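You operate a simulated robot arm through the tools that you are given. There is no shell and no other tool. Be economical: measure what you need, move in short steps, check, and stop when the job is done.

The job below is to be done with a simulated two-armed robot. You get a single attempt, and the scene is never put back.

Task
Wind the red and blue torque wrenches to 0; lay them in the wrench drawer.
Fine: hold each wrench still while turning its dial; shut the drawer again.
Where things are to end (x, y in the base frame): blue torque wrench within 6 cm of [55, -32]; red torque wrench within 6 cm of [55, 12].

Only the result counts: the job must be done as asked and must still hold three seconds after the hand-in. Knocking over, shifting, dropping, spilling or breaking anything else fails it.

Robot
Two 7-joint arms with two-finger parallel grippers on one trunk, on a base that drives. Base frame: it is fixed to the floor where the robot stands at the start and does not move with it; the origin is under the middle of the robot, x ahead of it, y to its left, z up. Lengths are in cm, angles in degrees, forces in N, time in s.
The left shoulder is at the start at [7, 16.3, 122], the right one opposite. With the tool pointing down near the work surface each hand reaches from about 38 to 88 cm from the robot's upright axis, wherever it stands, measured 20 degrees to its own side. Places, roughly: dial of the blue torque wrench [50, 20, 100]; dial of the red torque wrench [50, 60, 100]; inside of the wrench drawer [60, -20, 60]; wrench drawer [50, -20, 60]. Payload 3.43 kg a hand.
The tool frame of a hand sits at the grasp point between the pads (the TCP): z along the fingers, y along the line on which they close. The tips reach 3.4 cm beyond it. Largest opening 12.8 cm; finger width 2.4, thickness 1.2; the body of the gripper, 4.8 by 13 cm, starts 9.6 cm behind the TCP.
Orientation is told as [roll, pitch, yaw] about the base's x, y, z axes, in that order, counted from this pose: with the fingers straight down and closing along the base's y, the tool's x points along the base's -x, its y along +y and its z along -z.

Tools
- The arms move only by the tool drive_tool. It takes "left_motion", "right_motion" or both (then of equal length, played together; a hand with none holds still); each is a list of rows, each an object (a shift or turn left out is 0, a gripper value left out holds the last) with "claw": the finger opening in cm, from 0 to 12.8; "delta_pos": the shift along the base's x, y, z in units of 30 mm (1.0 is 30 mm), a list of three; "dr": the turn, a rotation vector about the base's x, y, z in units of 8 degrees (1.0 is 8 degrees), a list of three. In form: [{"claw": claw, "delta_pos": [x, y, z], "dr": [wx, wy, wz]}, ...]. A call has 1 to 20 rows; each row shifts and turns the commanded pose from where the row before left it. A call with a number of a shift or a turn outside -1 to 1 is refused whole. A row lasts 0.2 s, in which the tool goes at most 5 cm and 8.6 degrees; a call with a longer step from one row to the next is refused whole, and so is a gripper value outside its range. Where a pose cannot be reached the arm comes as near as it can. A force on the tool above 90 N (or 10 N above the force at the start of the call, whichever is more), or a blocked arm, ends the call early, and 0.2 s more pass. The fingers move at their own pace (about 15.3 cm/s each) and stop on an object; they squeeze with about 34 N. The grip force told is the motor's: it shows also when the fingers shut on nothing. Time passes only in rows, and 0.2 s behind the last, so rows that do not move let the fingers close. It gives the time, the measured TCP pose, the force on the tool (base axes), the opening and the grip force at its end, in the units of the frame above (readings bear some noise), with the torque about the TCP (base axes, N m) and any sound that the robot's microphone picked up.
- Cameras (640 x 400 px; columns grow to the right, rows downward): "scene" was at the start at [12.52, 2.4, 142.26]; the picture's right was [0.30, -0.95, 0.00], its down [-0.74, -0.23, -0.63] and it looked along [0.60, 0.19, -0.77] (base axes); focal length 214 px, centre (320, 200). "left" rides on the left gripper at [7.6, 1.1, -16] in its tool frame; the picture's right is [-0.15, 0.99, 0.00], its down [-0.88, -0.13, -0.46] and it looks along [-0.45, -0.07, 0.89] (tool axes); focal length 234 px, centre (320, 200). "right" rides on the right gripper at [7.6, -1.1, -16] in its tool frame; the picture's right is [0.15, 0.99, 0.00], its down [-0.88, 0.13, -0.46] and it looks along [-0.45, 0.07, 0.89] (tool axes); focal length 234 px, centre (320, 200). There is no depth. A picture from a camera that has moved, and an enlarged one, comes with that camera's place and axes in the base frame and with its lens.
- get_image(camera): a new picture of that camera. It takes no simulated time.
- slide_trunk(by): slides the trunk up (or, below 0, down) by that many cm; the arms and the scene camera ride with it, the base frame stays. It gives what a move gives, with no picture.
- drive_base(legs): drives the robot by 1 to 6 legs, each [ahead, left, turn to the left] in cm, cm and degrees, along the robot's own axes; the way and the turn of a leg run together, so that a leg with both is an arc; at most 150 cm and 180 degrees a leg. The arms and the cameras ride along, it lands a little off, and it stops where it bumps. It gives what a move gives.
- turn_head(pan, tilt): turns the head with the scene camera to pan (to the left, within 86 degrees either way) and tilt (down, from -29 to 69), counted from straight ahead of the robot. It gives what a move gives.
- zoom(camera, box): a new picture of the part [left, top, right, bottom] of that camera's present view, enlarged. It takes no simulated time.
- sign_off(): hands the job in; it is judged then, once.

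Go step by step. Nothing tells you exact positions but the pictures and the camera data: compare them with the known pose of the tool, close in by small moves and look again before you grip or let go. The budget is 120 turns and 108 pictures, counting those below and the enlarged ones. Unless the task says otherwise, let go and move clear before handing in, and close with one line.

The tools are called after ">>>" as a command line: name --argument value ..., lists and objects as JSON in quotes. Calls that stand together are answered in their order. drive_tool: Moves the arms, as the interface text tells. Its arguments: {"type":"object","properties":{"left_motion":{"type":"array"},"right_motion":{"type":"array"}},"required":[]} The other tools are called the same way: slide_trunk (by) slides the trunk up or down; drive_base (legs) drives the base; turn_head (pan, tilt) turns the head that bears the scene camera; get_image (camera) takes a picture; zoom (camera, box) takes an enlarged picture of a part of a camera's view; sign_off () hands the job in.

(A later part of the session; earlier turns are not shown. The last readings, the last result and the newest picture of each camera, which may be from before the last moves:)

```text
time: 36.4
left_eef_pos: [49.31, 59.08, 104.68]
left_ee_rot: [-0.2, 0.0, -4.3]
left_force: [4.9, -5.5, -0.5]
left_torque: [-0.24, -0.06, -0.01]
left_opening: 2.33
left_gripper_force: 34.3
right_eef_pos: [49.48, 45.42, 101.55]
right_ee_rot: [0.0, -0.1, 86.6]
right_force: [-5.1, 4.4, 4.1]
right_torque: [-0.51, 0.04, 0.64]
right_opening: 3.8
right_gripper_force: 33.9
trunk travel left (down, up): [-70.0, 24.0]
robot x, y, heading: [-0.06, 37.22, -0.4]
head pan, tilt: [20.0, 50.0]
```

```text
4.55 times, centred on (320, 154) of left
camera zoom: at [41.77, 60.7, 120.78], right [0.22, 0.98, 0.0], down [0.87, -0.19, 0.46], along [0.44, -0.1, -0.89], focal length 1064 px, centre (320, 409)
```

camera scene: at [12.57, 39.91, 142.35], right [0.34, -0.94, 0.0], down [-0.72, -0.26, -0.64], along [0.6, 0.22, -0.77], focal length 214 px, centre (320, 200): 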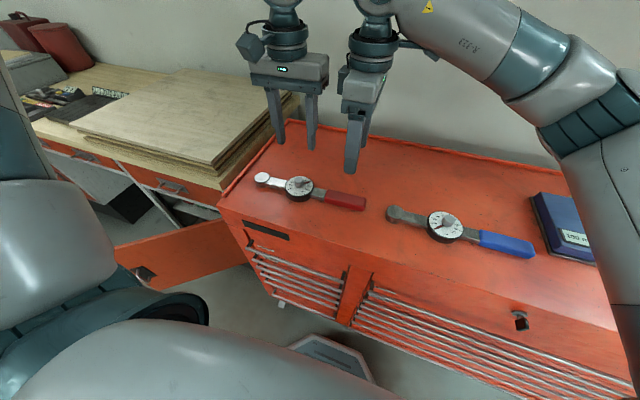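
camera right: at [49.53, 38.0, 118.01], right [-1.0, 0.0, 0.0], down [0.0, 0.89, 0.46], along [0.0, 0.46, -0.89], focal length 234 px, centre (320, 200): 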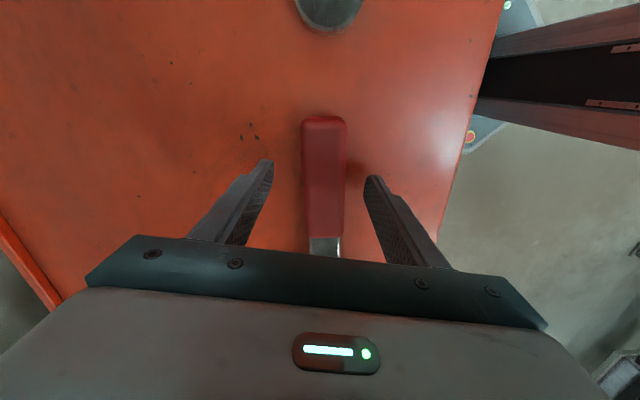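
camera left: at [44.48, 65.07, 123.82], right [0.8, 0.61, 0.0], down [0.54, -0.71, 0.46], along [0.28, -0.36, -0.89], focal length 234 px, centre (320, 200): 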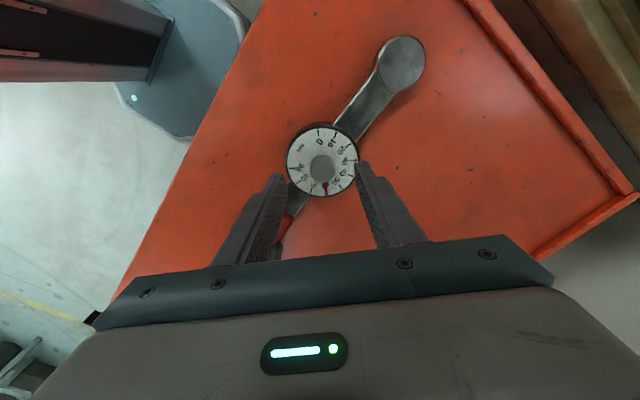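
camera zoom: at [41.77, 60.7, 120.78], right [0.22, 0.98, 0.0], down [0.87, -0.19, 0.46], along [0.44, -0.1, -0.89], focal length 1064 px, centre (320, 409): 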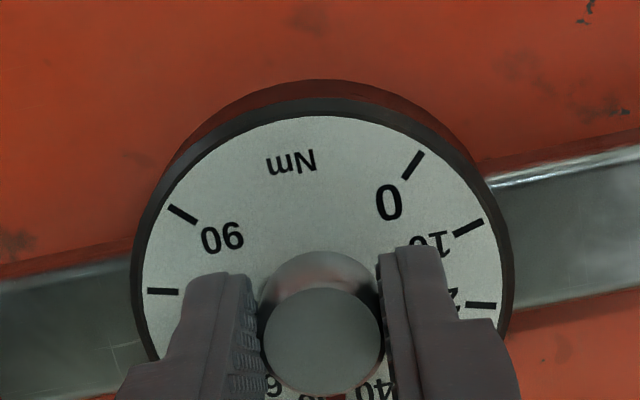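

The grip holds and the loads are small. I'll continue by +50°, then release, rise, turn back -90°, regrip and check.

>>> drive_tool --left_motion '[{"dr": [0, 0, 0.7]}, {"dr": [0, 0, 0.8]}, {"dr": [0, 0, 0.8]}, {"dr": [0, 0, 0.8]}, {"dr": [0, 0, 0.8]}, {"dr": [0, 0, 0.8]}, {"dr": [0, 0, 0.8]}, {"dr": [0, 0, 0.75]}, {}, {"claw": 6}, {}, {"delta_pos": [0, 0, 0.6]}, {"delta_pos": [0, 0, 0.6]}, {}]'

>>> zoom --camera "left" --box '[250, 110, 390, 198]'

>>> drive_tool --left_motion '[{"dr": [0, 0, -0.95]}, {"dr": [0, 0, -0.95]}, {"dr": [0, 0, -0.95]}, {"dr": [0, 0, -0.95]}, {"dr": [0, 0, -0.95]}, {"dr": [0, 0, -0.95]}, {"dr": [0, 0, -0.95]}, {"dr": [0, 0, -0.95]}, {"dr": [0, 0, -0.95]}, {"dr": [0, 0, -0.95]}, {"dr": [0, 0, -0.95]}, {"dr": [0, 0, -0.8]}, {}]'

>>> get_image --camera "left"

```text
time: 39.4
left_eef_pos: [49.33, 58.96, 108.41]
left_ee_rot: [0.1, 0.0, 45.7]
left_force: [-0.2, 0.3, 0.3]
left_torque: [0.0, 0.0, 0.03]
left_opening: 6.04
left_gripper_force: 0.1
right_eef_pos: [49.55, 45.44, 101.47]
right_ee_rot: [0.0, 0.1, 86.5]
right_force: [-0.8, -3.2, -0.3]
right_torque: [0.08, -0.01, 0.18]
right_opening: 3.68
right_gripper_force: 33.9
trunk travel left (down, up): [-70.0, 24.0]
robot x, y, heading: [-0.13, 37.06, -0.2]
head pan, tilt: [20.0, 50.0]
```

```text
4.55 times, centred on (320, 154) of left
camera zoom: at [43.22, 54.35, 124.44], right [-0.61, 0.8, 0.0], down [0.71, 0.54, 0.46], along [0.36, 0.28, -0.89], focal length 1064 px, centre (320, 409)
```

zoom: 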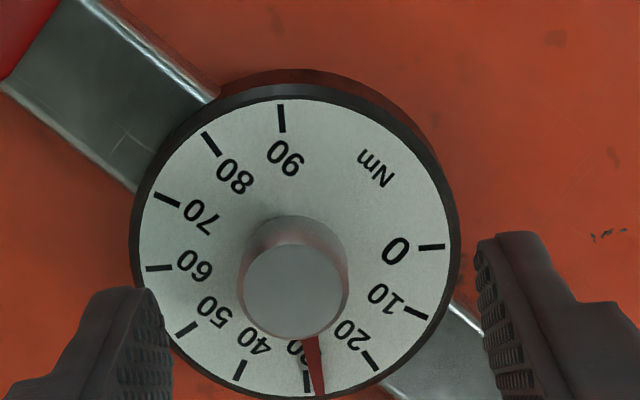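

```text
time: 42.2
left_eef_pos: [49.31, 59.08, 108.36]
left_ee_rot: [0.0, 0.0, -44.4]
left_force: [-0.2, 0.0, -0.6]
left_torque: [-0.01, 0.06, 0.0]
left_opening: 6.01
left_gripper_force: 0.0
right_eef_pos: [49.46, 45.57, 101.34]
right_ee_rot: [0.1, -0.1, 86.5]
right_force: [-1.0, -0.1, 0.3]
right_torque: [-0.33, 0.07, 0.28]
right_opening: 3.66
right_gripper_force: 34.0
trunk travel left (down, up): [-70.0, 24.0]
robot x, y, heading: [0.18, 37.43, -0.3]
head pan, tilt: [20.0, 50.0]
```

```text
74 pictures are left
camera left: at [44.71, 65.23, 124.35], right [0.8, 0.6, 0.0], down [0.54, -0.71, 0.46], along [0.28, -0.36, -0.89], focal length 234 px, centre (320, 200)
```

left: 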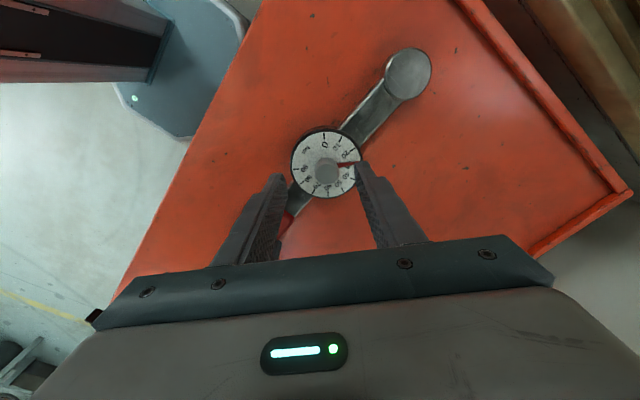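

The pointer is at about 28.6, so it needs about +86° more. I'll regrip and turn in one go.

>>> drive_tool --left_motion '[{"delta_pos": [0.06, 0.04, -0.6]}, {"delta_pos": [0, 0, -0.62]}, {"claw": 3}, {"claw": 1}, {}, {}, {"dr": [0, 0, 0.75]}, {"dr": [0, 0, 0.8]}, {"dr": [0, 0, 0.8]}, {"dr": [0, 0, 0.8]}, {"dr": [0, 0, 0.8]}, {"dr": [0, 0, 0.8]}, {"dr": [0, 0, 0.8]}, {"dr": [0, 0, 0.8]}, {"dr": [0, 0, 0.8]}, {"dr": [0, 0, 0.8]}, {"dr": [0, 0, 0.8]}, {"dr": [0, 0, 0.8]}, {"dr": [0, 0, 0.8]}, {}]'

>>> zoom --camera "left" --box '[250, 110, 390, 198]'

```text
time: 46.4
left_eef_pos: [49.39, 59.24, 104.68]
left_ee_rot: [-0.2, 0.1, 38.6]
left_force: [6.2, -28.4, -2.1]
left_torque: [-0.65, -0.39, -0.19]
left_opening: 2.33
left_gripper_force: 34.1
right_eef_pos: [49.45, 45.62, 101.55]
right_ee_rot: [0.1, -0.2, 86.7]
right_force: [-5.5, 28.0, 5.1]
right_torque: [0.93, 0.16, 0.83]
right_opening: 3.72
right_gripper_force: 34.2
trunk travel left (down, up): [-70.0, 24.0]
robot x, y, heading: [0.01, 37.1, -0.3]
head pan, tilt: [20.0, 50.0]
```

```text
4.55 times, centred on (320, 154) of left
camera zoom: at [42.87, 55.32, 120.7], right [-0.5, 0.86, 0.0], down [0.77, 0.45, 0.45], along [0.39, 0.23, -0.89], focal length 1064 px, centre (320, 409)
```

zoom: 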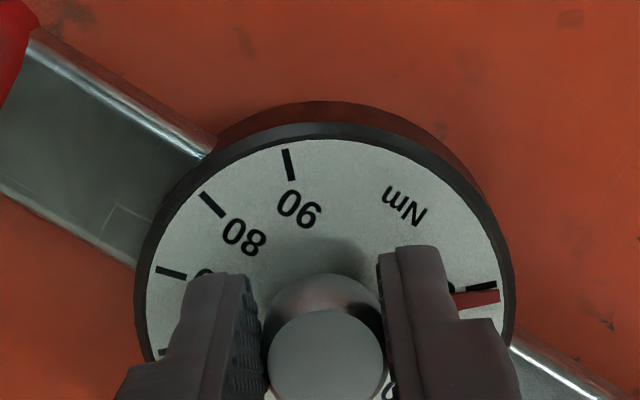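

About 3° remain. I'll turn that much, release, rise and inspect.

>>> drive_tool --left_motion '[{"dr": [0, 0, 0.42]}, {}, {"claw": 6}, {}, {"delta_pos": [0, 0, 1]}, {"delta_pos": [0, 0, 1]}, {"delta_pos": [0, 0, 1]}, {"delta_pos": [0, 0, 0.5]}, {}]'

>>> zoom --camera "left" --box '[250, 110, 390, 198]'

>>> zoom --camera "scene" --box '[250, 160, 490, 260]'

```text
time: 48.4
left_eef_pos: [49.54, 59.17, 115.13]
left_ee_rot: [0.0, 0.1, 41.9]
left_force: [0.5, 0.7, 0.5]
left_torque: [0.02, 0.02, 0.0]
left_opening: 6.0
left_gripper_force: 0.0
right_eef_pos: [49.41, 45.34, 101.38]
right_ee_rot: [0.1, 0.1, 86.5]
right_force: [0.3, -1.0, 0.7]
right_torque: [-0.57, 0.02, 0.05]
right_opening: 3.68
right_gripper_force: 33.9
trunk travel left (down, up): [-70.0, 24.0]
robot x, y, heading: [0.01, 37.06, -0.3]
head pan, tilt: [20.0, 50.0]
```

```text
4.55 times, centred on (320, 154) of left
camera zoom: at [43.14, 54.91, 131.18], right [-0.55, 0.83, 0.0], down [0.74, 0.49, 0.45], along [0.38, 0.25, -0.89], focal length 1064 px, centre (320, 409)
```

zoom: 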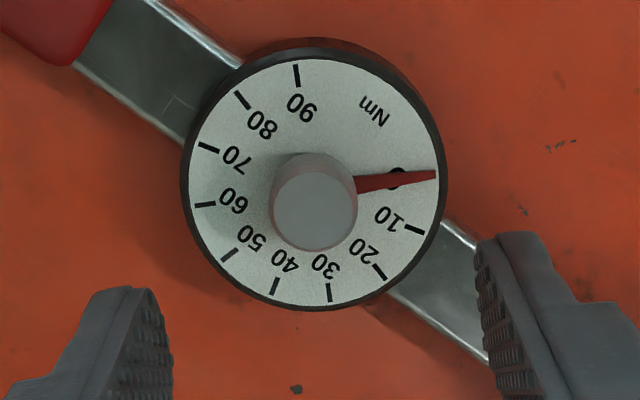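

```text
2.67 times, centred on (370, 210) of scene
camera zoom: at [12.64, 39.9, 142.33], right [0.34, -0.94, 0.0], down [-0.72, -0.26, -0.64], along [0.6, 0.22, -0.77], focal length 572 px, centre (187, 173)
```

zoom: 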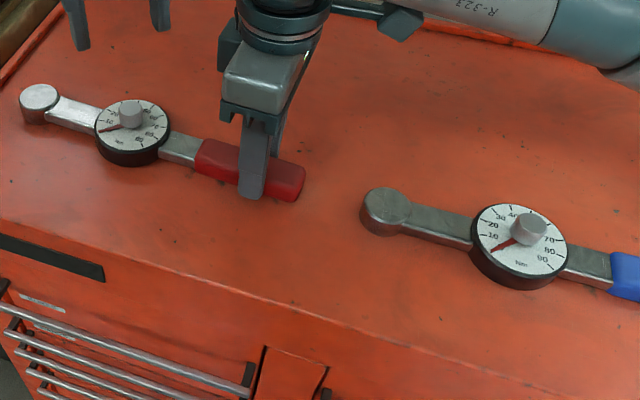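

Both dials read 0. I'll release red, raise both hands, back away from the chest, and look at the drawer fronts.

>>> drive_tool --right_motion '[{"claw": 8}, {}, {"delta_pos": [0, 0, 0.5]}, {"delta_pos": [0, 0, 0.9]}, {"delta_pos": [0, 0, 0.9]}, {"delta_pos": [0, 0, 0.9]}, {"delta_pos": [0, 0, 0.9]}, {"delta_pos": [0, 0, 0.9]}, {"delta_pos": [0, 0, 0.9]}]' --left_motion '[{"dr": [0, 0, -0.7]}, {"dr": [0, 0, -0.9]}, {"dr": [0, 0, -0.9]}, {"dr": [0, 0, -0.9]}, {"dr": [0, 0, -0.9]}, {"dr": [0, 0, -0.9]}, {"delta_pos": [0, 0, 0.5]}, {"delta_pos": [0, 0, 0.5]}, {}]'

>>> drive_base --legs '[[-45, 0, 0]]'

>>> turn_head --pan -15 --tilt 45

>>> get_image --camera "scene"

```text
time: 50.4
left_eef_pos: [49.38, 59.36, 118.19]
left_ee_rot: [0.0, 0.0, 0.3]
left_force: [0.3, -0.5, 0.5]
left_torque: [0.01, -0.01, -0.01]
left_opening: 5.99
left_gripper_force: 0.0
right_eef_pos: [49.59, 45.48, 119.25]
right_ee_rot: [0.1, 0.1, 86.6]
right_force: [0.3, -0.6, -0.3]
right_torque: [-0.01, 0.02, 0.01]
right_opening: 7.99
right_gripper_force: 0.0
trunk travel left (down, up): [-70.0, 24.0]
robot x, y, heading: [-0.29, 37.03, -0.2]
head pan, tilt: [20.0, 50.0]
```

```text
time: 53.1
left_eef_pos: [4.24, 59.53, 118.1]
left_ee_rot: [0.0, 0.1, 0.5]
left_force: [-0.1, -0.2, 0.4]
left_torque: [-0.01, -0.02, -0.02]
left_opening: 5.99
left_gripper_force: 0.1
right_eef_pos: [4.42, 45.75, 119.27]
right_ee_rot: [0.1, 0.0, 86.8]
right_force: [-1.0, 0.8, 0.8]
right_torque: [-0.01, -0.01, -0.03]
right_opening: 7.99
right_gripper_force: 0.1
trunk travel left (down, up): [-70.0, 24.0]
robot x, y, heading: [-45.16, 37.09, 0.0]
head pan, tilt: [20.0, 50.0]
```

```text
time: 54.1
left_eef_pos: [4.15, 59.54, 118.28]
left_ee_rot: [-0.1, 0.1, 0.5]
left_force: [-0.7, 0.3, 0.4]
left_torque: [-0.02, -0.01, 0.01]
left_opening: 6.01
left_gripper_force: 0.1
right_eef_pos: [4.34, 45.77, 119.17]
right_ee_rot: [-0.1, 0.0, 86.8]
right_force: [-0.5, 0.2, 0.4]
right_torque: [0.0, -0.01, -0.01]
right_opening: 8.0
right_gripper_force: 0.0
trunk travel left (down, up): [-70.0, 24.0]
robot x, y, heading: [-44.84, 37.32, -0.2]
head pan, tilt: [-15.0, 45.0]
```

```text
70 pictures are left
camera scene: at [-31.95, 35.33, 143.03], right [-0.26, -0.97, 0.0], down [-0.68, 0.18, -0.71], along [0.68, -0.18, -0.71], focal length 214 px, centre (320, 200)
```

scene: 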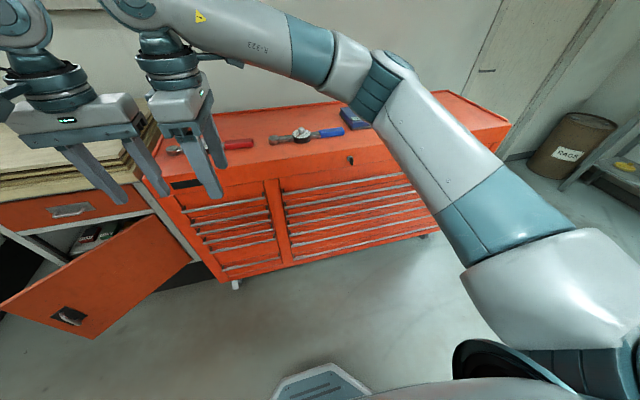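

I can see two columns of drawers, the wide right one centred near y = -18. I'll drive right to face it, lower the trunk, and look at the labels.

>>> drive_base --legs '[[0, -52, 0]]'

>>> slide_trunk --by -40

>>> turn_head --pan 0 --tilt 30

>>> get_image --camera "scene"

```text
time: 57.2
left_eef_pos: [4.14, 7.53, 118.23]
left_ee_rot: [0.0, 0.0, 0.4]
left_force: [-0.8, 0.7, -0.3]
left_torque: [0.0, 0.0, -0.03]
left_opening: 5.97
left_gripper_force: 0.1
right_eef_pos: [4.29, -6.23, 119.23]
right_ee_rot: [-0.1, -0.1, 86.8]
right_force: [-0.5, -0.4, 0.1]
right_torque: [-0.03, 0.0, 0.02]
right_opening: 8.0
right_gripper_force: 0.0
trunk travel left (down, up): [-70.0, 24.0]
robot x, y, heading: [-45.32, -14.25, -0.2]
head pan, tilt: [-15.0, 45.0]
```

```text
time: 61.0
left_eef_pos: [4.1, 7.28, 78.27]
left_ee_rot: [0.0, 0.1, 0.4]
left_force: [-0.8, -0.7, -0.1]
left_torque: [0.01, 0.02, 0.02]
left_opening: 6.01
left_gripper_force: 0.1
right_eef_pos: [4.31, -6.36, 79.3]
right_ee_rot: [0.1, 0.1, 86.7]
right_force: [0.3, 0.2, -0.8]
right_torque: [0.02, -0.04, 0.0]
right_opening: 8.0
right_gripper_force: 0.1
trunk travel left (down, up): [-30.0, 64.0]
robot x, y, heading: [-45.42, -14.73, -0.3]
head pan, tilt: [-15.0, 45.0]
```

```text
time: 61.8
left_eef_pos: [4.2, 7.51, 78.13]
left_ee_rot: [0.0, 0.0, 0.4]
left_force: [-0.3, -0.3, 0.2]
left_torque: [0.02, -0.01, -0.01]
left_opening: 6.02
left_gripper_force: 0.1
right_eef_pos: [4.29, -6.43, 79.41]
right_ee_rot: [-0.1, 0.0, 86.7]
right_force: [-0.4, -0.3, -0.2]
right_torque: [-0.03, -0.01, 0.01]
right_opening: 7.99
right_gripper_force: 0.0
trunk travel left (down, up): [-30.0, 64.0]
robot x, y, heading: [-44.99, -14.42, -0.1]
head pan, tilt: [0.0, 30.0]
```

```text
69 pictures are left
camera scene: at [-30.9, -14.61, 105.29], right [0.0, -1.0, 0.0], down [-0.5, 0.0, -0.87], along [0.87, 0.0, -0.5], focal length 214 px, centre (320, 200)
```

scene: 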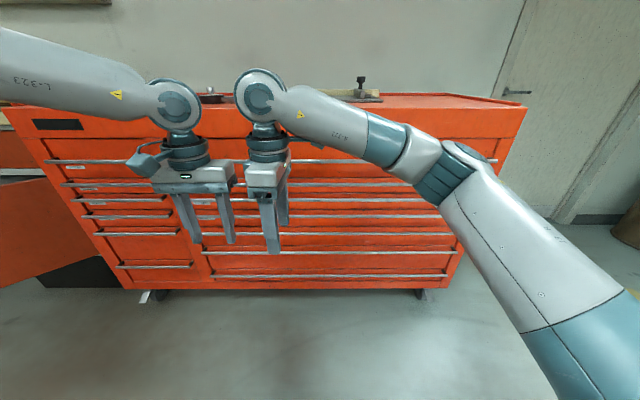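

The arms hide part of the drawer fronts. I'll zoom in on the left side where the labels are.

>>> zoom --camera "scene" --box '[40, 140, 240, 265]'

>>> zoom --camera "scene" --box '[230, 140, 470, 290]'

>>> get_image --camera "left"

```text
3.20 times, centred on (140, 202) of scene
camera zoom: at [-30.9, -14.61, 105.29], right [0.0, -1.0, 0.0], down [-0.5, 0.0, -0.87], along [0.87, 0.0, -0.5], focal length 686 px, centre (896, 192)
```

zoom: 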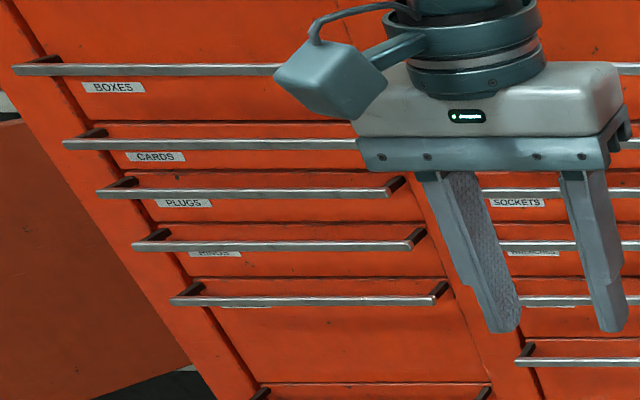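

```text
2.67 times, centred on (350, 215) of scene
camera zoom: at [-30.9, -14.61, 105.29], right [0.0, -1.0, 0.0], down [-0.5, 0.0, -0.87], along [0.87, 0.0, -0.5], focal length 572 px, centre (240, 160)
```

zoom: 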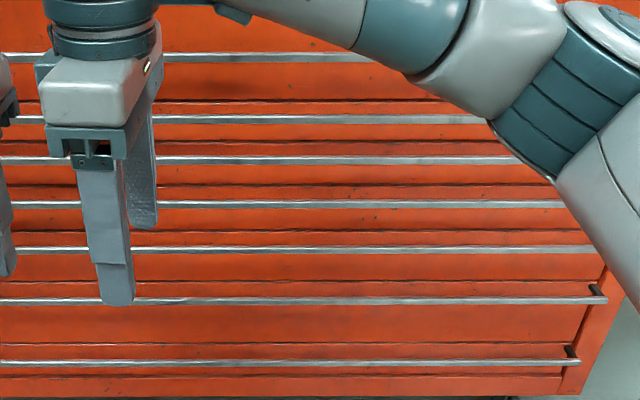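

```text
66 pictures are left
camera left: at [-3.43, 8.51, 94.21], right [0.14, 0.99, 0.0], down [0.88, -0.12, 0.46], along [0.45, -0.06, -0.89], focal length 234 px, centre (320, 200)
```

left: 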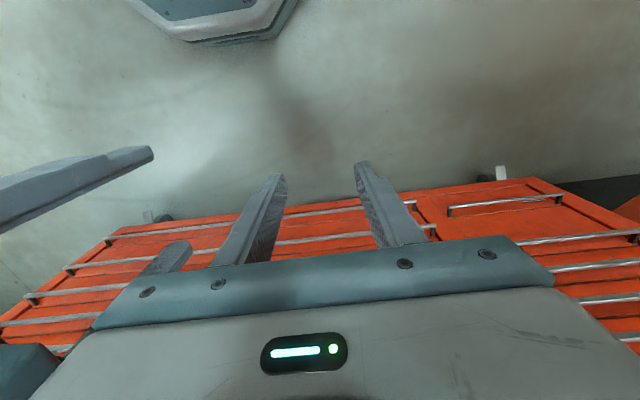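

One label reads "SOCKETS" and the one below it may read "WRENCHES". I'll raise the left hand out of the line of sight and zoom in.

>>> drive_tool --left_motion '[{"delta_pos": [0, 0.3, 0.9]}, {"delta_pos": [0, 0.3, 0.9]}, {"delta_pos": [0, 0.3, 0.9]}, {"delta_pos": [0, 0.3, 0.9]}, {"delta_pos": [0, 0.3, 0.9]}, {"delta_pos": [0, 0.3, 0.9]}, {"delta_pos": [0, 0.3, 0.9]}, {"delta_pos": [0, 0.3, 0.9]}]'

>>> zoom --camera "scene" --box '[160, 150, 320, 250]'

```text
time: 63.6
left_eef_pos: [4.37, 14.6, 99.79]
left_ee_rot: [0.0, 0.0, 0.5]
left_force: [-0.4, 0.1, 0.6]
left_torque: [0.04, 0.02, 0.03]
left_opening: 6.04
left_gripper_force: 0.0
right_eef_pos: [4.28, -6.31, 79.26]
right_ee_rot: [0.0, 0.0, 86.7]
right_force: [-0.5, 0.1, 0.5]
right_torque: [-0.01, 0.01, -0.01]
right_opening: 8.0
right_gripper_force: 0.0
trunk travel left (down, up): [-30.0, 64.0]
robot x, y, heading: [-45.31, -14.51, -0.0]
head pan, tilt: [0.0, 30.0]
```

```text
4.00 times, centred on (240, 200) of scene
camera zoom: at [-30.92, -14.62, 105.3], right [0.0, -1.0, 0.0], down [-0.5, 0.0, -0.87], along [0.87, 0.0, -0.5], focal length 858 px, centre (640, 200)
```

zoom: 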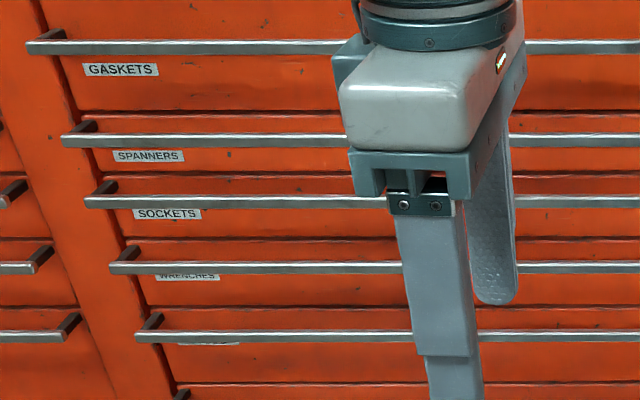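

The fourth drawer down reads "WRENCHES", with its bar at z ≈ 61.6 and x ≈ 33. I'll turn the right hand to point forward with the fingers closing vertically, in front of the drawer's middle.

>>> drive_tool --right_motion '[{"claw": 5, "delta_pos": [0.35, -0.3, -0.1], "dr": [0, -0.9375, 0]}, {"delta_pos": [0.35, -0.3, -0.1], "dr": [0, -0.9375, 0]}, {"delta_pos": [0.35, -0.3, -0.1], "dr": [0, -0.9375, 0]}, {"delta_pos": [0.35, -0.3, -0.1], "dr": [0, -0.9375, 0]}, {"delta_pos": [0.35, -0.3, -0.1], "dr": [0, -0.9375, 0]}, {"delta_pos": [0.35, -0.3, -0.1], "dr": [0, -0.9375, 0]}, {"delta_pos": [0.35, -0.3, -0.1], "dr": [0, -0.9375, 0]}, {"delta_pos": [0.35, -0.3, -0.1], "dr": [0, -0.9375, 0]}, {"delta_pos": [0.35, -0.3, -0.1], "dr": [0, -0.9375, 0]}, {"delta_pos": [0.35, -0.3, -0.1], "dr": [0, -0.9375, 0]}, {"delta_pos": [0.35, -0.3, -0.1], "dr": [0, -0.9375, 0]}, {"delta_pos": [0.35, -0.3, -0.1], "dr": [0, -0.9375, 0]}]'

>>> get_image --camera "right"

>>> get_image --camera "scene"

```text
time: 66.2
left_eef_pos: [4.34, 14.76, 99.81]
left_ee_rot: [-0.1, -0.1, 0.4]
left_force: [0.6, 0.3, -0.6]
left_torque: [-0.04, -0.01, 0.01]
left_opening: 5.98
left_gripper_force: 0.1
right_eef_pos: [16.83, -17.03, 75.56]
right_ee_rot: [-90.1, -3.3, 90.1]
right_force: [0.0, -0.3, 0.4]
right_torque: [0.02, 0.02, 0.01]
right_opening: 5.0
right_gripper_force: 0.0
trunk travel left (down, up): [-30.0, 64.0]
robot x, y, heading: [-45.21, -14.76, -0.3]
head pan, tilt: [0.0, 30.0]
```

```text
64 pictures are left
camera right: at [0.9, -24.66, 76.29], right [0.0, -0.09, -1.0], down [-0.46, 0.89, -0.08], along [0.89, 0.46, -0.04], focal length 234 px, centre (320, 200)
```

right: 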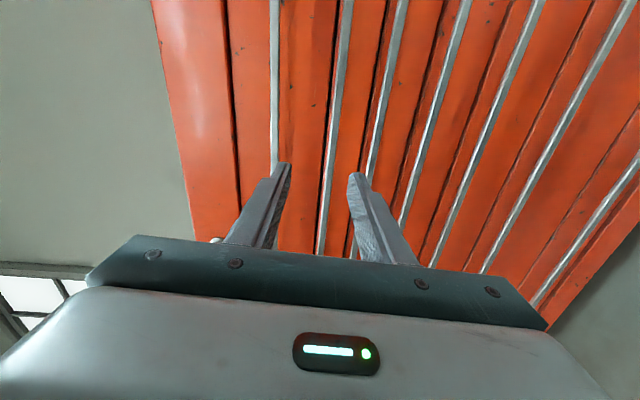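

```text
63 pictures are left
camera scene: at [-30.93, -14.53, 105.3], right [0.0, -1.0, 0.0], down [-0.5, 0.0, -0.87], along [0.87, 0.0, -0.5], focal length 214 px, centre (320, 200)
```

scene: 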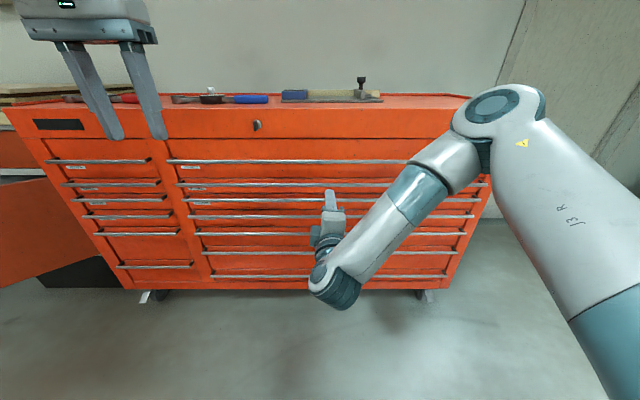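

The hand points forward cleanly, and both cameras put the wrench bar near x ≈ 33, z ≈ 61.5. I'll lower the hand to that height and approach partway.

>>> drive_tool --right_motion '[{"delta_pos": [0.2, 0, -0.93]}, {"delta_pos": [0.2, 0, -0.93]}, {"delta_pos": [0.2, 0, -0.93]}, {"delta_pos": [0.3, 0, -0.93]}, {"delta_pos": [0.3, 0, -0.93]}, {"delta_pos": [0.5, 0, 0]}, {"delta_pos": [0.5, 0, 0]}, {"delta_pos": [0.5, 0, 0]}, {}]'

>>> get_image --camera "right"

>>> get_image --camera "scene"

```text
time: 68.2
left_eef_pos: [4.26, 14.66, 99.83]
left_ee_rot: [0.0, 0.1, 0.5]
left_force: [0.0, -0.2, 0.4]
left_torque: [0.01, -0.01, -0.05]
left_opening: 6.01
left_gripper_force: 0.1
right_eef_pos: [24.27, -15.33, 63.07]
right_ee_rot: [-89.7, -3.3, 89.6]
right_force: [-0.3, 0.4, -0.2]
right_torque: [-0.03, 0.03, 0.02]
right_opening: 4.99
right_gripper_force: 0.1
right hand out of reach, approached as far as the arm can: row 5, 6, 7, 8
trunk travel left (down, up): [-30.0, 64.0]
robot x, y, heading: [-45.29, -14.43, -0.2]
head pan, tilt: [0.0, 30.0]
```

```text
62 pictures are left
camera right: at [8.23, -22.68, 63.92], right [-0.01, -0.09, -1.0], down [-0.45, 0.89, -0.08], along [0.89, 0.45, -0.04], focal length 234 px, centre (320, 200)
```

right: 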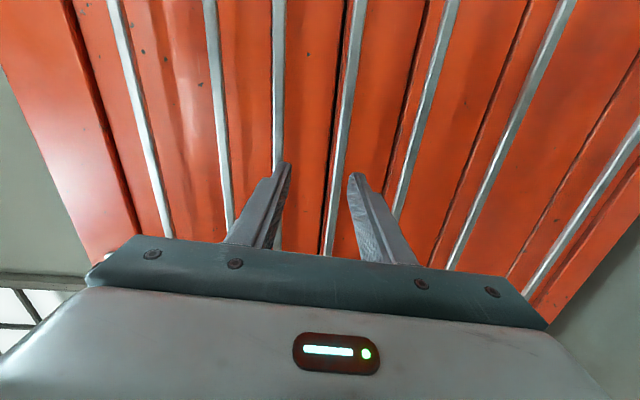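

```text
61 pictures are left
camera scene: at [-30.9, -14.6, 105.3], right [0.0, -1.0, 0.0], down [-0.5, 0.0, -0.87], along [0.87, 0.0, -0.5], focal length 214 px, centre (320, 200)
```

scene: 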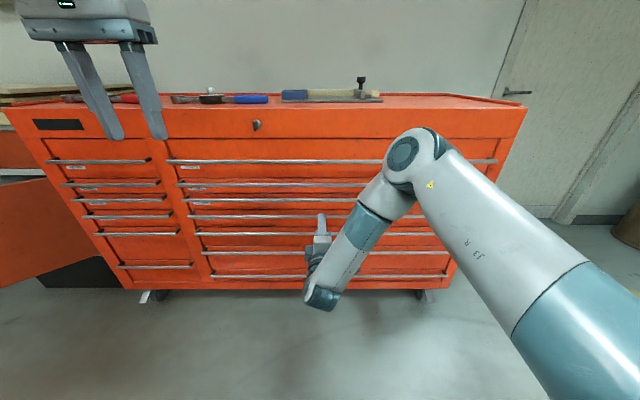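

The wrench bar (4th) lies between the fingers, but the arm is at its reach. I'll lower the trunk 2 cm and drive the base forward 5 cm instead.

>>> slide_trunk --by -2.2

>>> drive_base --legs '[[5, 0, 0]]'

>>> get_image --camera "right"

>>> zoom --camera "scene" --box '[270, 180, 390, 255]'

```text
time: 68.8
left_eef_pos: [4.26, 14.66, 97.68]
left_ee_rot: [0.1, 0.0, 0.4]
left_force: [0.2, 0.1, 0.1]
left_torque: [-0.02, -0.03, 0.0]
left_opening: 6.0
left_gripper_force: 0.1
right_eef_pos: [24.28, -15.31, 60.89]
right_ee_rot: [-89.8, -3.3, 89.5]
right_force: [0.3, 0.1, -0.2]
right_torque: [-0.01, 0.02, -0.02]
right_opening: 5.0
right_gripper_force: 0.1
trunk travel left (down, up): [-27.8, 66.2]
robot x, y, heading: [-44.83, -14.52, -0.4]
head pan, tilt: [0.0, 30.0]
```

```text
time: 69.8
left_eef_pos: [9.39, 14.63, 97.54]
left_ee_rot: [0.0, 0.1, 0.5]
left_force: [0.1, 0.2, -0.5]
left_torque: [-0.03, 0.04, 0.0]
left_opening: 6.03
left_gripper_force: 0.1
right_eef_pos: [29.38, -15.25, 60.8]
right_ee_rot: [-89.7, -3.4, 89.7]
right_force: [0.0, -0.4, 0.9]
right_torque: [0.02, -0.04, -0.03]
right_opening: 5.02
right_gripper_force: 0.1
trunk travel left (down, up): [-27.8, 66.2]
robot x, y, heading: [-40.27, -14.46, -0.1]
head pan, tilt: [0.0, 30.0]
```

```text
60 pictures are left
camera right: at [13.3, -22.7, 61.63], right [-0.01, -0.09, -1.0], down [-0.45, 0.89, -0.08], along [0.89, 0.45, -0.05], focal length 234 px, centre (320, 200)
```

right: 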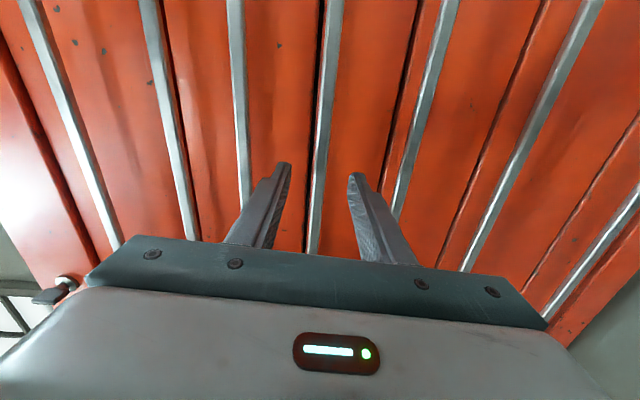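

```text
5.33 times, centred on (330, 218) of scene
camera zoom: at [-25.76, -14.61, 103.08], right [0.0, -1.0, 0.0], down [-0.5, 0.0, -0.87], along [0.87, 0.0, -0.5], focal length 1144 px, centre (267, 107)
```

zoom: 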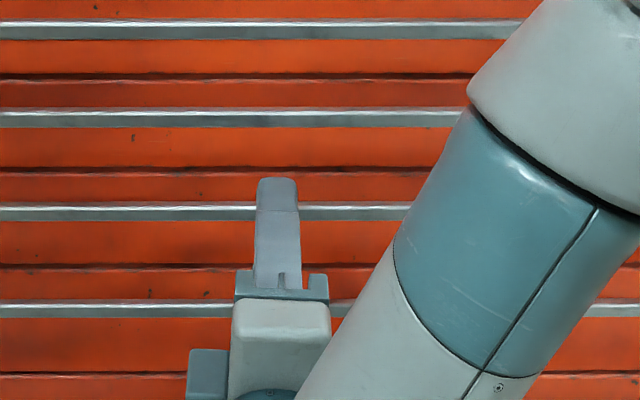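

The bar is centred between the fingers. I'll drive 2 cm closer and close on it.

>>> drive_base --legs '[[2, 0, 0]]'

>>> drive_tool --right_motion '[{"claw": 3}, {"claw": 0}, {}, {}]'

>>> get_image --camera "right"

```text
time: 70.6
left_eef_pos: [11.34, 14.73, 97.56]
left_ee_rot: [-0.1, 0.1, 0.4]
left_force: [0.4, 0.1, -0.5]
left_torque: [-0.02, 0.05, -0.01]
left_opening: 5.99
left_gripper_force: 0.0
right_eef_pos: [31.28, -15.33, 61.02]
right_ee_rot: [-89.7, -3.2, 89.6]
right_force: [0.6, 0.2, 0.3]
right_torque: [0.01, 0.0, 0.01]
right_opening: 4.99
right_gripper_force: 0.0
trunk travel left (down, up): [-27.8, 66.2]
robot x, y, heading: [-38.11, -14.46, -0.1]
head pan, tilt: [0.0, 30.0]
```

```text
time: 71.6
left_eef_pos: [11.2, 14.71, 97.6]
left_ee_rot: [0.1, 0.2, 0.4]
left_force: [0.7, 0.6, 0.5]
left_torque: [-0.01, -0.01, -0.01]
left_opening: 6.0
left_gripper_force: 0.1
right_eef_pos: [31.24, -15.31, 60.8]
right_ee_rot: [-89.6, -3.2, 89.6]
right_force: [-2.5, -0.3, -6.8]
right_torque: [-1.16, -0.03, 0.35]
right_opening: 1.31
right_gripper_force: 45.2
trunk travel left (down, up): [-27.8, 66.2]
robot x, y, heading: [-38.14, -14.54, -0.2]
head pan, tilt: [0.0, 30.0]
```

```text
58 pictures are left
camera right: at [15.19, -22.71, 61.65], right [-0.01, -0.09, -1.0], down [-0.45, 0.89, -0.08], along [0.89, 0.45, -0.05], focal length 234 px, centre (320, 200)
```

right: 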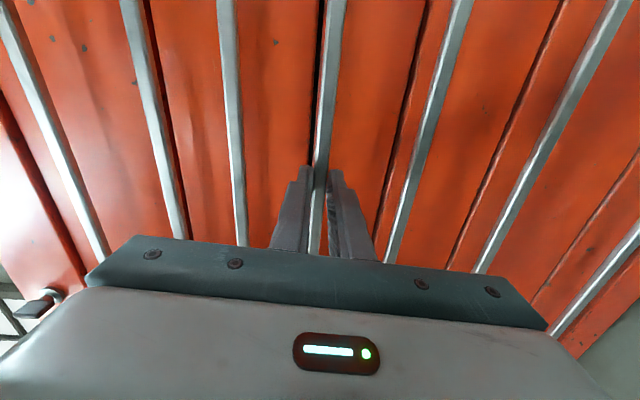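

The bar is gripped at 1.31 cm. I'll pull by driving back 5 cm to see whether the drawer moves.

>>> drive_base --legs '[[-5, 0, 0]]'

>>> get_image --camera "scene"

```text
time: 72.5
left_eef_pos: [6.21, 14.64, 97.63]
left_ee_rot: [0.0, 0.2, 0.5]
left_force: [-1.4, -0.6, 0.0]
left_torque: [-0.03, -0.02, 0.01]
left_opening: 6.0
left_gripper_force: 0.2
right_eef_pos: [26.1, -15.31, 60.78]
right_ee_rot: [-89.6, -3.2, 89.6]
right_force: [0.6, -1.9, -10.0]
right_torque: [-1.14, 0.1, -0.07]
right_opening: 1.31
right_gripper_force: 44.7
trunk travel left (down, up): [-27.8, 66.2]
robot x, y, heading: [-43.28, -14.5, 0.2]
head pan, tilt: [0.0, 30.0]
```

```text
57 pictures are left
camera scene: at [-28.94, -14.61, 103.09], right [0.0, -1.0, 0.0], down [-0.5, 0.0, -0.87], along [0.87, 0.0, -0.5], focal length 214 px, centre (320, 200)
```

scene: 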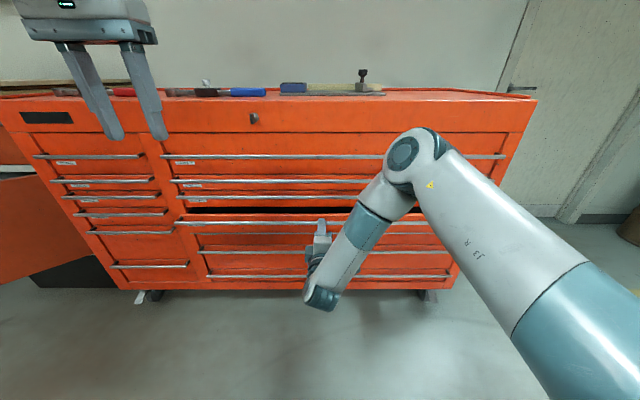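

The drawer is sliding out freely. I'll pull another 24 cm.

>>> drive_base --legs '[[-24, 0, 0]]'

>>> turn_head --pan 0 --tilt 35

>>> get_image --camera "scene"

```text
time: 74.3
left_eef_pos: [-17.81, 14.85, 97.69]
left_ee_rot: [0.1, 0.1, 0.7]
left_force: [-0.3, 0.4, -0.3]
left_torque: [0.01, 0.02, -0.03]
left_opening: 6.04
left_gripper_force: 0.1
right_eef_pos: [2.26, -15.31, 60.83]
right_ee_rot: [-89.6, -3.3, 89.5]
right_force: [0.8, -20.4, -4.1]
right_torque: [-1.09, -0.11, -0.84]
right_opening: 1.3
right_gripper_force: 44.9
trunk travel left (down, up): [-27.8, 66.2]
robot x, y, heading: [-67.36, -14.84, 0.2]
head pan, tilt: [0.0, 30.0]
```

```text
time: 74.9
left_eef_pos: [-17.74, 14.78, 97.56]
left_ee_rot: [0.0, -0.1, 0.7]
left_force: [0.3, -0.8, 0.2]
left_torque: [0.02, -0.01, -0.01]
left_opening: 5.99
left_gripper_force: 0.0
right_eef_pos: [2.25, -15.35, 60.8]
right_ee_rot: [-89.6, -3.1, 89.5]
right_force: [-0.5, -3.7, -0.9]
right_torque: [-1.2, -0.2, 0.29]
right_opening: 1.29
right_gripper_force: 45.0
trunk travel left (down, up): [-27.8, 66.2]
robot x, y, heading: [-66.93, -14.54, -0.1]
head pan, tilt: [0.0, 35.0]
```

```text
56 pictures are left
camera scene: at [-53.11, -14.6, 102.32], right [0.0, -1.0, 0.0], down [-0.57, 0.0, -0.82], along [0.82, 0.0, -0.57], focal length 214 px, centre (320, 200)
```

scene: 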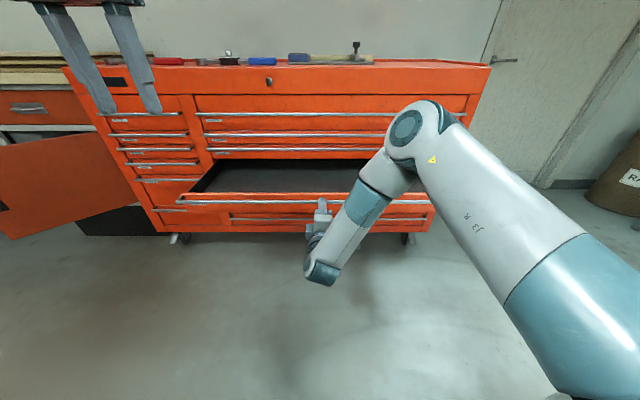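

The wrench drawer is open by 29 cm, empty with a dark mat. I'll let go, back off, and raise the trunk to fetch both wrenches.

>>> drive_tool --right_motion '[{"claw": 5}, {}, {}]'

>>> drive_base --legs '[[-14, 0, 0]]'

>>> slide_trunk --by 44

>>> drive_tool --right_motion '[{"claw": 11, "delta_pos": [0.3, -0.4, 0.4], "dr": [0, 0.9375, 0]}, {"delta_pos": [0.3, -0.4, 0.4], "dr": [0, 0.9375, 0]}, {"delta_pos": [0.3, -0.4, 0.4], "dr": [0, 0.9375, 0]}, {"delta_pos": [0.3, -0.4, 0.4], "dr": [0, 0.9375, 0]}, {"delta_pos": [0.3, -0.4, 0.4], "dr": [0, 0.9375, 0]}, {"delta_pos": [0.3, -0.4, 0.4], "dr": [0, 0.9375, 0]}, {"delta_pos": [0.3, -0.4, 0.4], "dr": [0, 0.9375, 0]}, {"delta_pos": [0.3, -0.4, 0.4], "dr": [0, 0.9375, 0]}, {"delta_pos": [0.3, -0.4, 0.4], "dr": [0, 0.9375, 0]}, {"delta_pos": [0.3, -0.4, 0.4], "dr": [0, 0.9375, 0]}, {"delta_pos": [0.3, -0.4, 0.4], "dr": [0, 0.9375, 0]}, {"delta_pos": [0.3, -0.4, 0.4], "dr": [0, 0.9375, 0]}]'

>>> get_image --camera "scene"

```text
time: 75.7
left_eef_pos: [-17.75, 14.84, 97.61]
left_ee_rot: [0.0, 0.0, 0.6]
left_force: [-0.8, 0.3, 0.3]
left_torque: [0.01, 0.01, -0.01]
left_opening: 6.0
left_gripper_force: 0.1
right_eef_pos: [2.31, -15.18, 60.85]
right_ee_rot: [-89.6, -3.3, 89.6]
right_force: [-0.2, 0.3, 0.2]
right_torque: [0.02, 0.0, -0.02]
right_opening: 4.97
right_gripper_force: 0.1
trunk travel left (down, up): [-27.8, 66.2]
robot x, y, heading: [-67.21, -14.69, -0.0]
head pan, tilt: [0.0, 35.0]
```

```text
time: 76.8
left_eef_pos: [-24.23, 14.69, 97.85]
left_ee_rot: [0.0, -0.2, 0.5]
left_force: [-0.3, 0.0, 0.6]
left_torque: [0.02, 0.04, 0.01]
left_opening: 6.0
left_gripper_force: 0.0
right_eef_pos: [-4.15, -15.18, 60.8]
right_ee_rot: [-89.8, -3.3, 89.6]
right_force: [-0.1, 0.2, 0.5]
right_torque: [-0.01, -0.02, 0.01]
right_opening: 4.98
right_gripper_force: 0.2
trunk travel left (down, up): [-27.8, 66.2]
robot x, y, heading: [-73.77, -14.43, -0.0]
head pan, tilt: [0.0, 35.0]
stopped in leg 1: the robot was blocked; the commanded pose is now the measured one
```

```text
refused: 44 is not a number from -40 to 40
```

```text
time: 79.4
left_eef_pos: [-24.32, 14.7, 97.93]
left_ee_rot: [-0.2, -0.3, 0.5]
left_force: [0.6, -0.6, 0.0]
left_torque: [0.0, 0.02, 0.0]
left_opening: 6.01
left_gripper_force: 0.2
right_eef_pos: [1.69, -22.95, 68.53]
right_ee_rot: [-41.0, -1.9, 87.3]
right_force: [0.3, -0.6, 0.1]
right_torque: [0.0, 0.03, -0.02]
right_opening: 10.99
right_gripper_force: 0.1
right hand out of reach, approached as far as the arm can: row 7, 8, 9, 10, 11, 12
trunk travel left (down, up): [-27.8, 66.2]
robot x, y, heading: [-73.86, -14.89, 0.2]
head pan, tilt: [0.0, 35.0]
```

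```text
55 pictures are left
camera scene: at [-59.58, -14.61, 102.32], right [0.0, -1.0, 0.0], down [-0.57, 0.0, -0.82], along [0.82, 0.0, -0.57], focal length 214 px, centre (320, 200)
```

scene: 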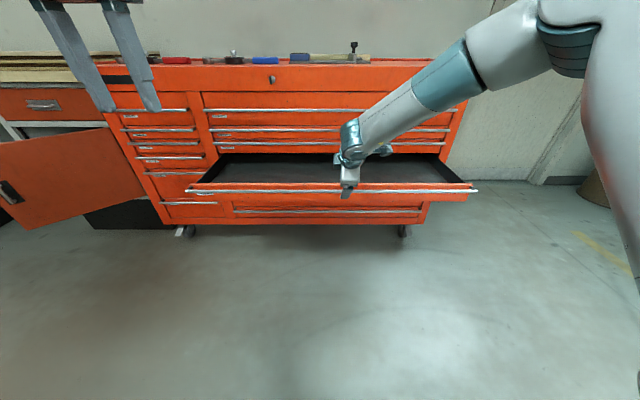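

The base bumped something behind it at x ≈ -74, so I won't back up past that again. I'll raise the trunk 40 cm, which also lifts the hand away from the drawer, and check behind with the head.

>>> slide_trunk --by 40

>>> turn_head --pan 86 --tilt 40

>>> get_image --camera "scene"

>>> turn_head --pan -86 --tilt 40

>>> get_image --camera "scene"

```text
time: 83.3
left_eef_pos: [-24.33, 14.76, 137.94]
left_ee_rot: [-0.1, -0.3, 0.6]
left_force: [0.1, 0.0, 0.2]
left_torque: [0.02, -0.03, 0.05]
left_opening: 5.97
left_gripper_force: 0.1
right_eef_pos: [1.75, -22.93, 108.65]
right_ee_rot: [-41.0, -2.0, 87.3]
right_force: [0.7, 0.8, 0.1]
right_torque: [0.0, 0.0, -0.02]
right_opening: 10.99
right_gripper_force: 0.1
trunk travel left (down, up): [-67.8, 26.2]
robot x, y, heading: [-73.39, -14.79, -0.2]
head pan, tilt: [0.0, 35.0]
```

```text
time: 84.9
left_eef_pos: [-24.25, 14.74, 137.99]
left_ee_rot: [-0.1, -0.3, 0.5]
left_force: [1.1, -0.1, -0.7]
left_torque: [0.0, 0.03, 0.04]
left_opening: 5.99
left_gripper_force: 0.0
right_eef_pos: [1.69, -22.95, 108.6]
right_ee_rot: [-40.9, -2.0, 87.3]
right_force: [0.5, -0.4, -0.3]
right_torque: [-0.02, -0.01, 0.0]
right_opening: 11.0
right_gripper_force: 0.0
trunk travel left (down, up): [-67.8, 26.2]
robot x, y, heading: [-73.4, -14.9, 0.2]
head pan, tilt: [85.9, 40.0]
```

```text
54 pictures are left
camera scene: at [-67.76, -6.13, 141.56], right [1.0, -0.07, 0.0], down [-0.05, -0.64, -0.77], along [0.05, 0.76, -0.64], focal length 214 px, centre (320, 200)
```

scene: 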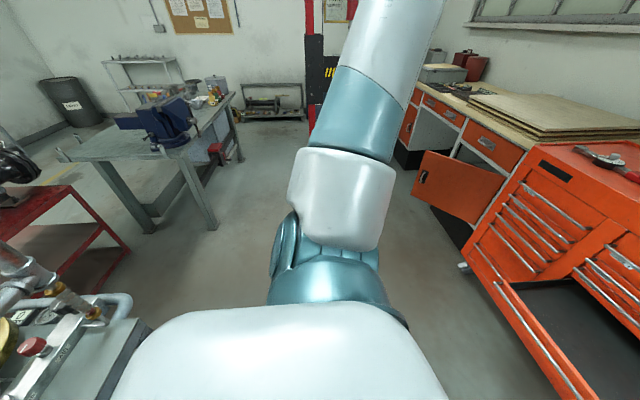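

```text
time: 87.5
left_eef_pos: [-24.29, 14.71, 137.86]
left_ee_rot: [-0.1, -0.3, 0.6]
left_force: [0.6, 0.3, -0.2]
left_torque: [-0.05, -0.01, 0.0]
left_opening: 6.0
left_gripper_force: 0.1
right_eef_pos: [1.72, -22.96, 108.62]
right_ee_rot: [-40.9, -1.9, 87.3]
right_force: [-0.3, -1.5, 0.1]
right_torque: [-0.02, 0.0, 0.0]
right_opening: 10.99
right_gripper_force: 0.0
trunk travel left (down, up): [-67.8, 26.2]
robot x, y, heading: [-73.28, -14.52, -0.2]
head pan, tilt: [-85.9, 40.0]
```

```text
53 pictures are left
camera scene: at [-67.76, -23.09, 141.56], right [-1.0, -0.07, 0.0], down [-0.05, 0.64, -0.77], along [0.05, -0.76, -0.64], focal length 214 px, centre (320, 200)
```

scene: 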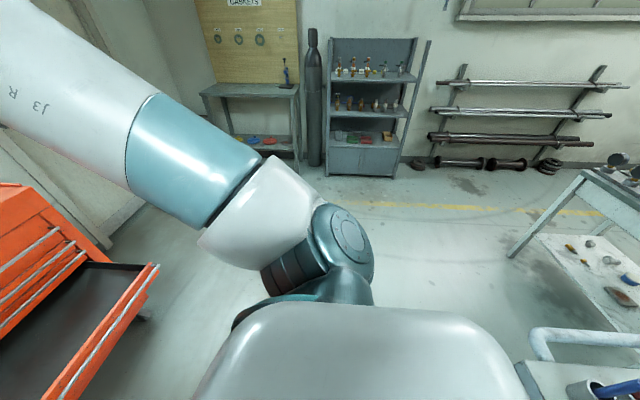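

Behind the robot is a cart; it still stands and I'm leaving it alone. I'll move forward, then left to y ≈ 40, and straighten the right hand to point down.

>>> drive_base --legs '[[8, 0, 0], [0, 55, 0]]'

>>> drive_tool --right_motion '[{"delta_pos": [0.3, -0.2, 0.5], "dr": [0, 0.85, 0]}, {"delta_pos": [0.3, -0.2, 0.5], "dr": [0, 0.85, 0]}, {"delta_pos": [0.3, -0.2, 0.5], "dr": [0, 0.85, 0]}, {"delta_pos": [0.3, -0.2, 0.5], "dr": [0, 0.85, 0]}, {"delta_pos": [0.3, -0.2, 0.3], "dr": [0, 0.85, 0]}, {"delta_pos": [0.3, -0.2, 0.3], "dr": [0, 0.85, 0]}, {}]' --left_motion '[{"claw": 11, "delta_pos": [0.5, 0.5, -0.6], "dr": [0, 0, -0.9]}, {"delta_pos": [0.5, 0.5, -0.6], "dr": [0, 0, -0.9]}, {"delta_pos": [0.5, 0.5, -0.6], "dr": [0, 0, -0.9]}, {"delta_pos": [0.5, 0.5, -0.6], "dr": [0, 0, -0.9]}, {"delta_pos": [0.5, 0.5, -0.6], "dr": [0, 0, -0.9]}, {"delta_pos": [0.5, 0.5, -0.6], "dr": [0, 0, -0.9]}, {}]'

>>> turn_head --pan 0 --tilt 40

>>> get_image --camera "scene"

```text
time: 91.3
left_eef_pos: [-16.37, 70.53, 137.92]
left_ee_rot: [0.0, -0.3, 0.5]
left_force: [-0.4, -0.5, -0.2]
left_torque: [0.03, 0.01, -0.02]
left_opening: 6.01
left_gripper_force: 0.1
right_eef_pos: [9.72, 33.01, 108.68]
right_ee_rot: [-40.8, -1.9, 87.4]
right_force: [-0.5, 0.5, 0.7]
right_torque: [-0.03, 0.01, 0.0]
right_opening: 11.0
right_gripper_force: 0.0
trunk travel left (down, up): [-67.8, 26.2]
robot x, y, heading: [-65.51, 41.2, 0.1]
head pan, tilt: [-85.9, 40.0]
```

```text
time: 92.9
left_eef_pos: [-11.03, 75.64, 125.21]
left_ee_rot: [0.1, -0.3, -42.1]
left_force: [-0.4, 0.7, 0.8]
left_torque: [0.01, 0.0, -0.01]
left_opening: 10.99
left_gripper_force: 0.0
left hand out of reach, approached as far as the arm can: row 5, 6
right_eef_pos: [9.57, 33.14, 108.68]
right_ee_rot: [-40.9, -1.9, 87.4]
right_force: [-0.1, 0.9, 0.2]
right_torque: [0.0, -0.01, 0.0]
right_opening: 11.02
right_gripper_force: 0.0
right hand out of reach, approached as far as the arm can: row 1, 2, 3, 4, 5, 6
trunk travel left (down, up): [-67.8, 26.2]
robot x, y, heading: [-65.83, 41.32, 0.1]
head pan, tilt: [-85.9, 40.0]
```

```text
time: 94.5
left_eef_pos: [-10.88, 75.58, 125.15]
left_ee_rot: [0.0, -0.4, -42.3]
left_force: [-0.5, -0.3, -0.2]
left_torque: [0.02, 0.03, 0.01]
left_opening: 10.99
left_gripper_force: 0.1
right_eef_pos: [9.6, 33.01, 108.69]
right_ee_rot: [-40.9, -2.0, 87.4]
right_force: [-0.1, 0.3, 0.1]
right_torque: [0.01, 0.02, 0.02]
right_opening: 11.01
right_gripper_force: 0.0
trunk travel left (down, up): [-67.8, 26.2]
robot x, y, heading: [-65.35, 40.9, -0.0]
head pan, tilt: [0.0, 40.0]
```

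```text
52 pictures are left
camera scene: at [-51.91, 41.25, 141.56], right [0.0, -1.0, 0.0], down [-0.64, 0.0, -0.77], along [0.77, 0.0, -0.64], focal length 214 px, centre (320, 200)
```

scene: 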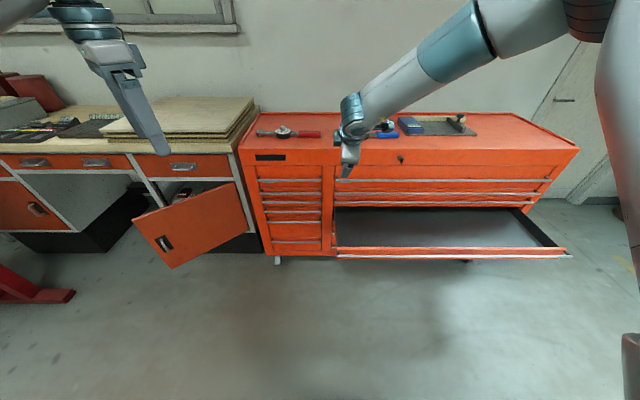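

The right arm is stuck near its reach limit. I'll pull it back in -x and up, then finish turning it down, reversing the way it came.

>>> drive_tool --right_motion '[{"delta_pos": [-0.9, 0.1, 0.3]}, {"delta_pos": [-0.9, 0.1, 0.3]}, {"delta_pos": [-0.9, 0.1, 0.3]}, {"delta_pos": [-0.9, 0.1, 0.3]}, {"delta_pos": [-0.9, 0.1, 0.3]}, {"delta_pos": [-0.5, 0.1, 0.2]}, {"dr": [0, 0.85, 0]}, {"dr": [0, 0.85, 0]}, {"dr": [0, 0.85, 0]}, {"dr": [0, 0.85, 0]}, {"dr": [0, 0.85, 0]}, {"dr": [0, 0.85, 0]}, {}]'

```text
time: 97.3
left_eef_pos: [-10.89, 75.46, 125.09]
left_ee_rot: [0.0, -0.4, -42.3]
left_force: [-0.1, -0.3, -0.7]
left_torque: [0.03, 0.02, 0.01]
left_opening: 11.01
left_gripper_force: 0.1
right_eef_pos: [-5.42, 35.08, 113.73]
right_ee_rot: [-34.0, -1.6, 87.2]
right_force: [0.0, -0.5, 0.4]
right_torque: [0.01, 0.01, 0.01]
right_opening: 11.0
right_gripper_force: 0.1
right hand out of reach, approached as far as the arm can: row 8, 9, 10, 11, 12
trunk travel left (down, up): [-67.8, 26.2]
robot x, y, heading: [-65.43, 41.39, 0.2]
head pan, tilt: [0.0, 40.0]
```

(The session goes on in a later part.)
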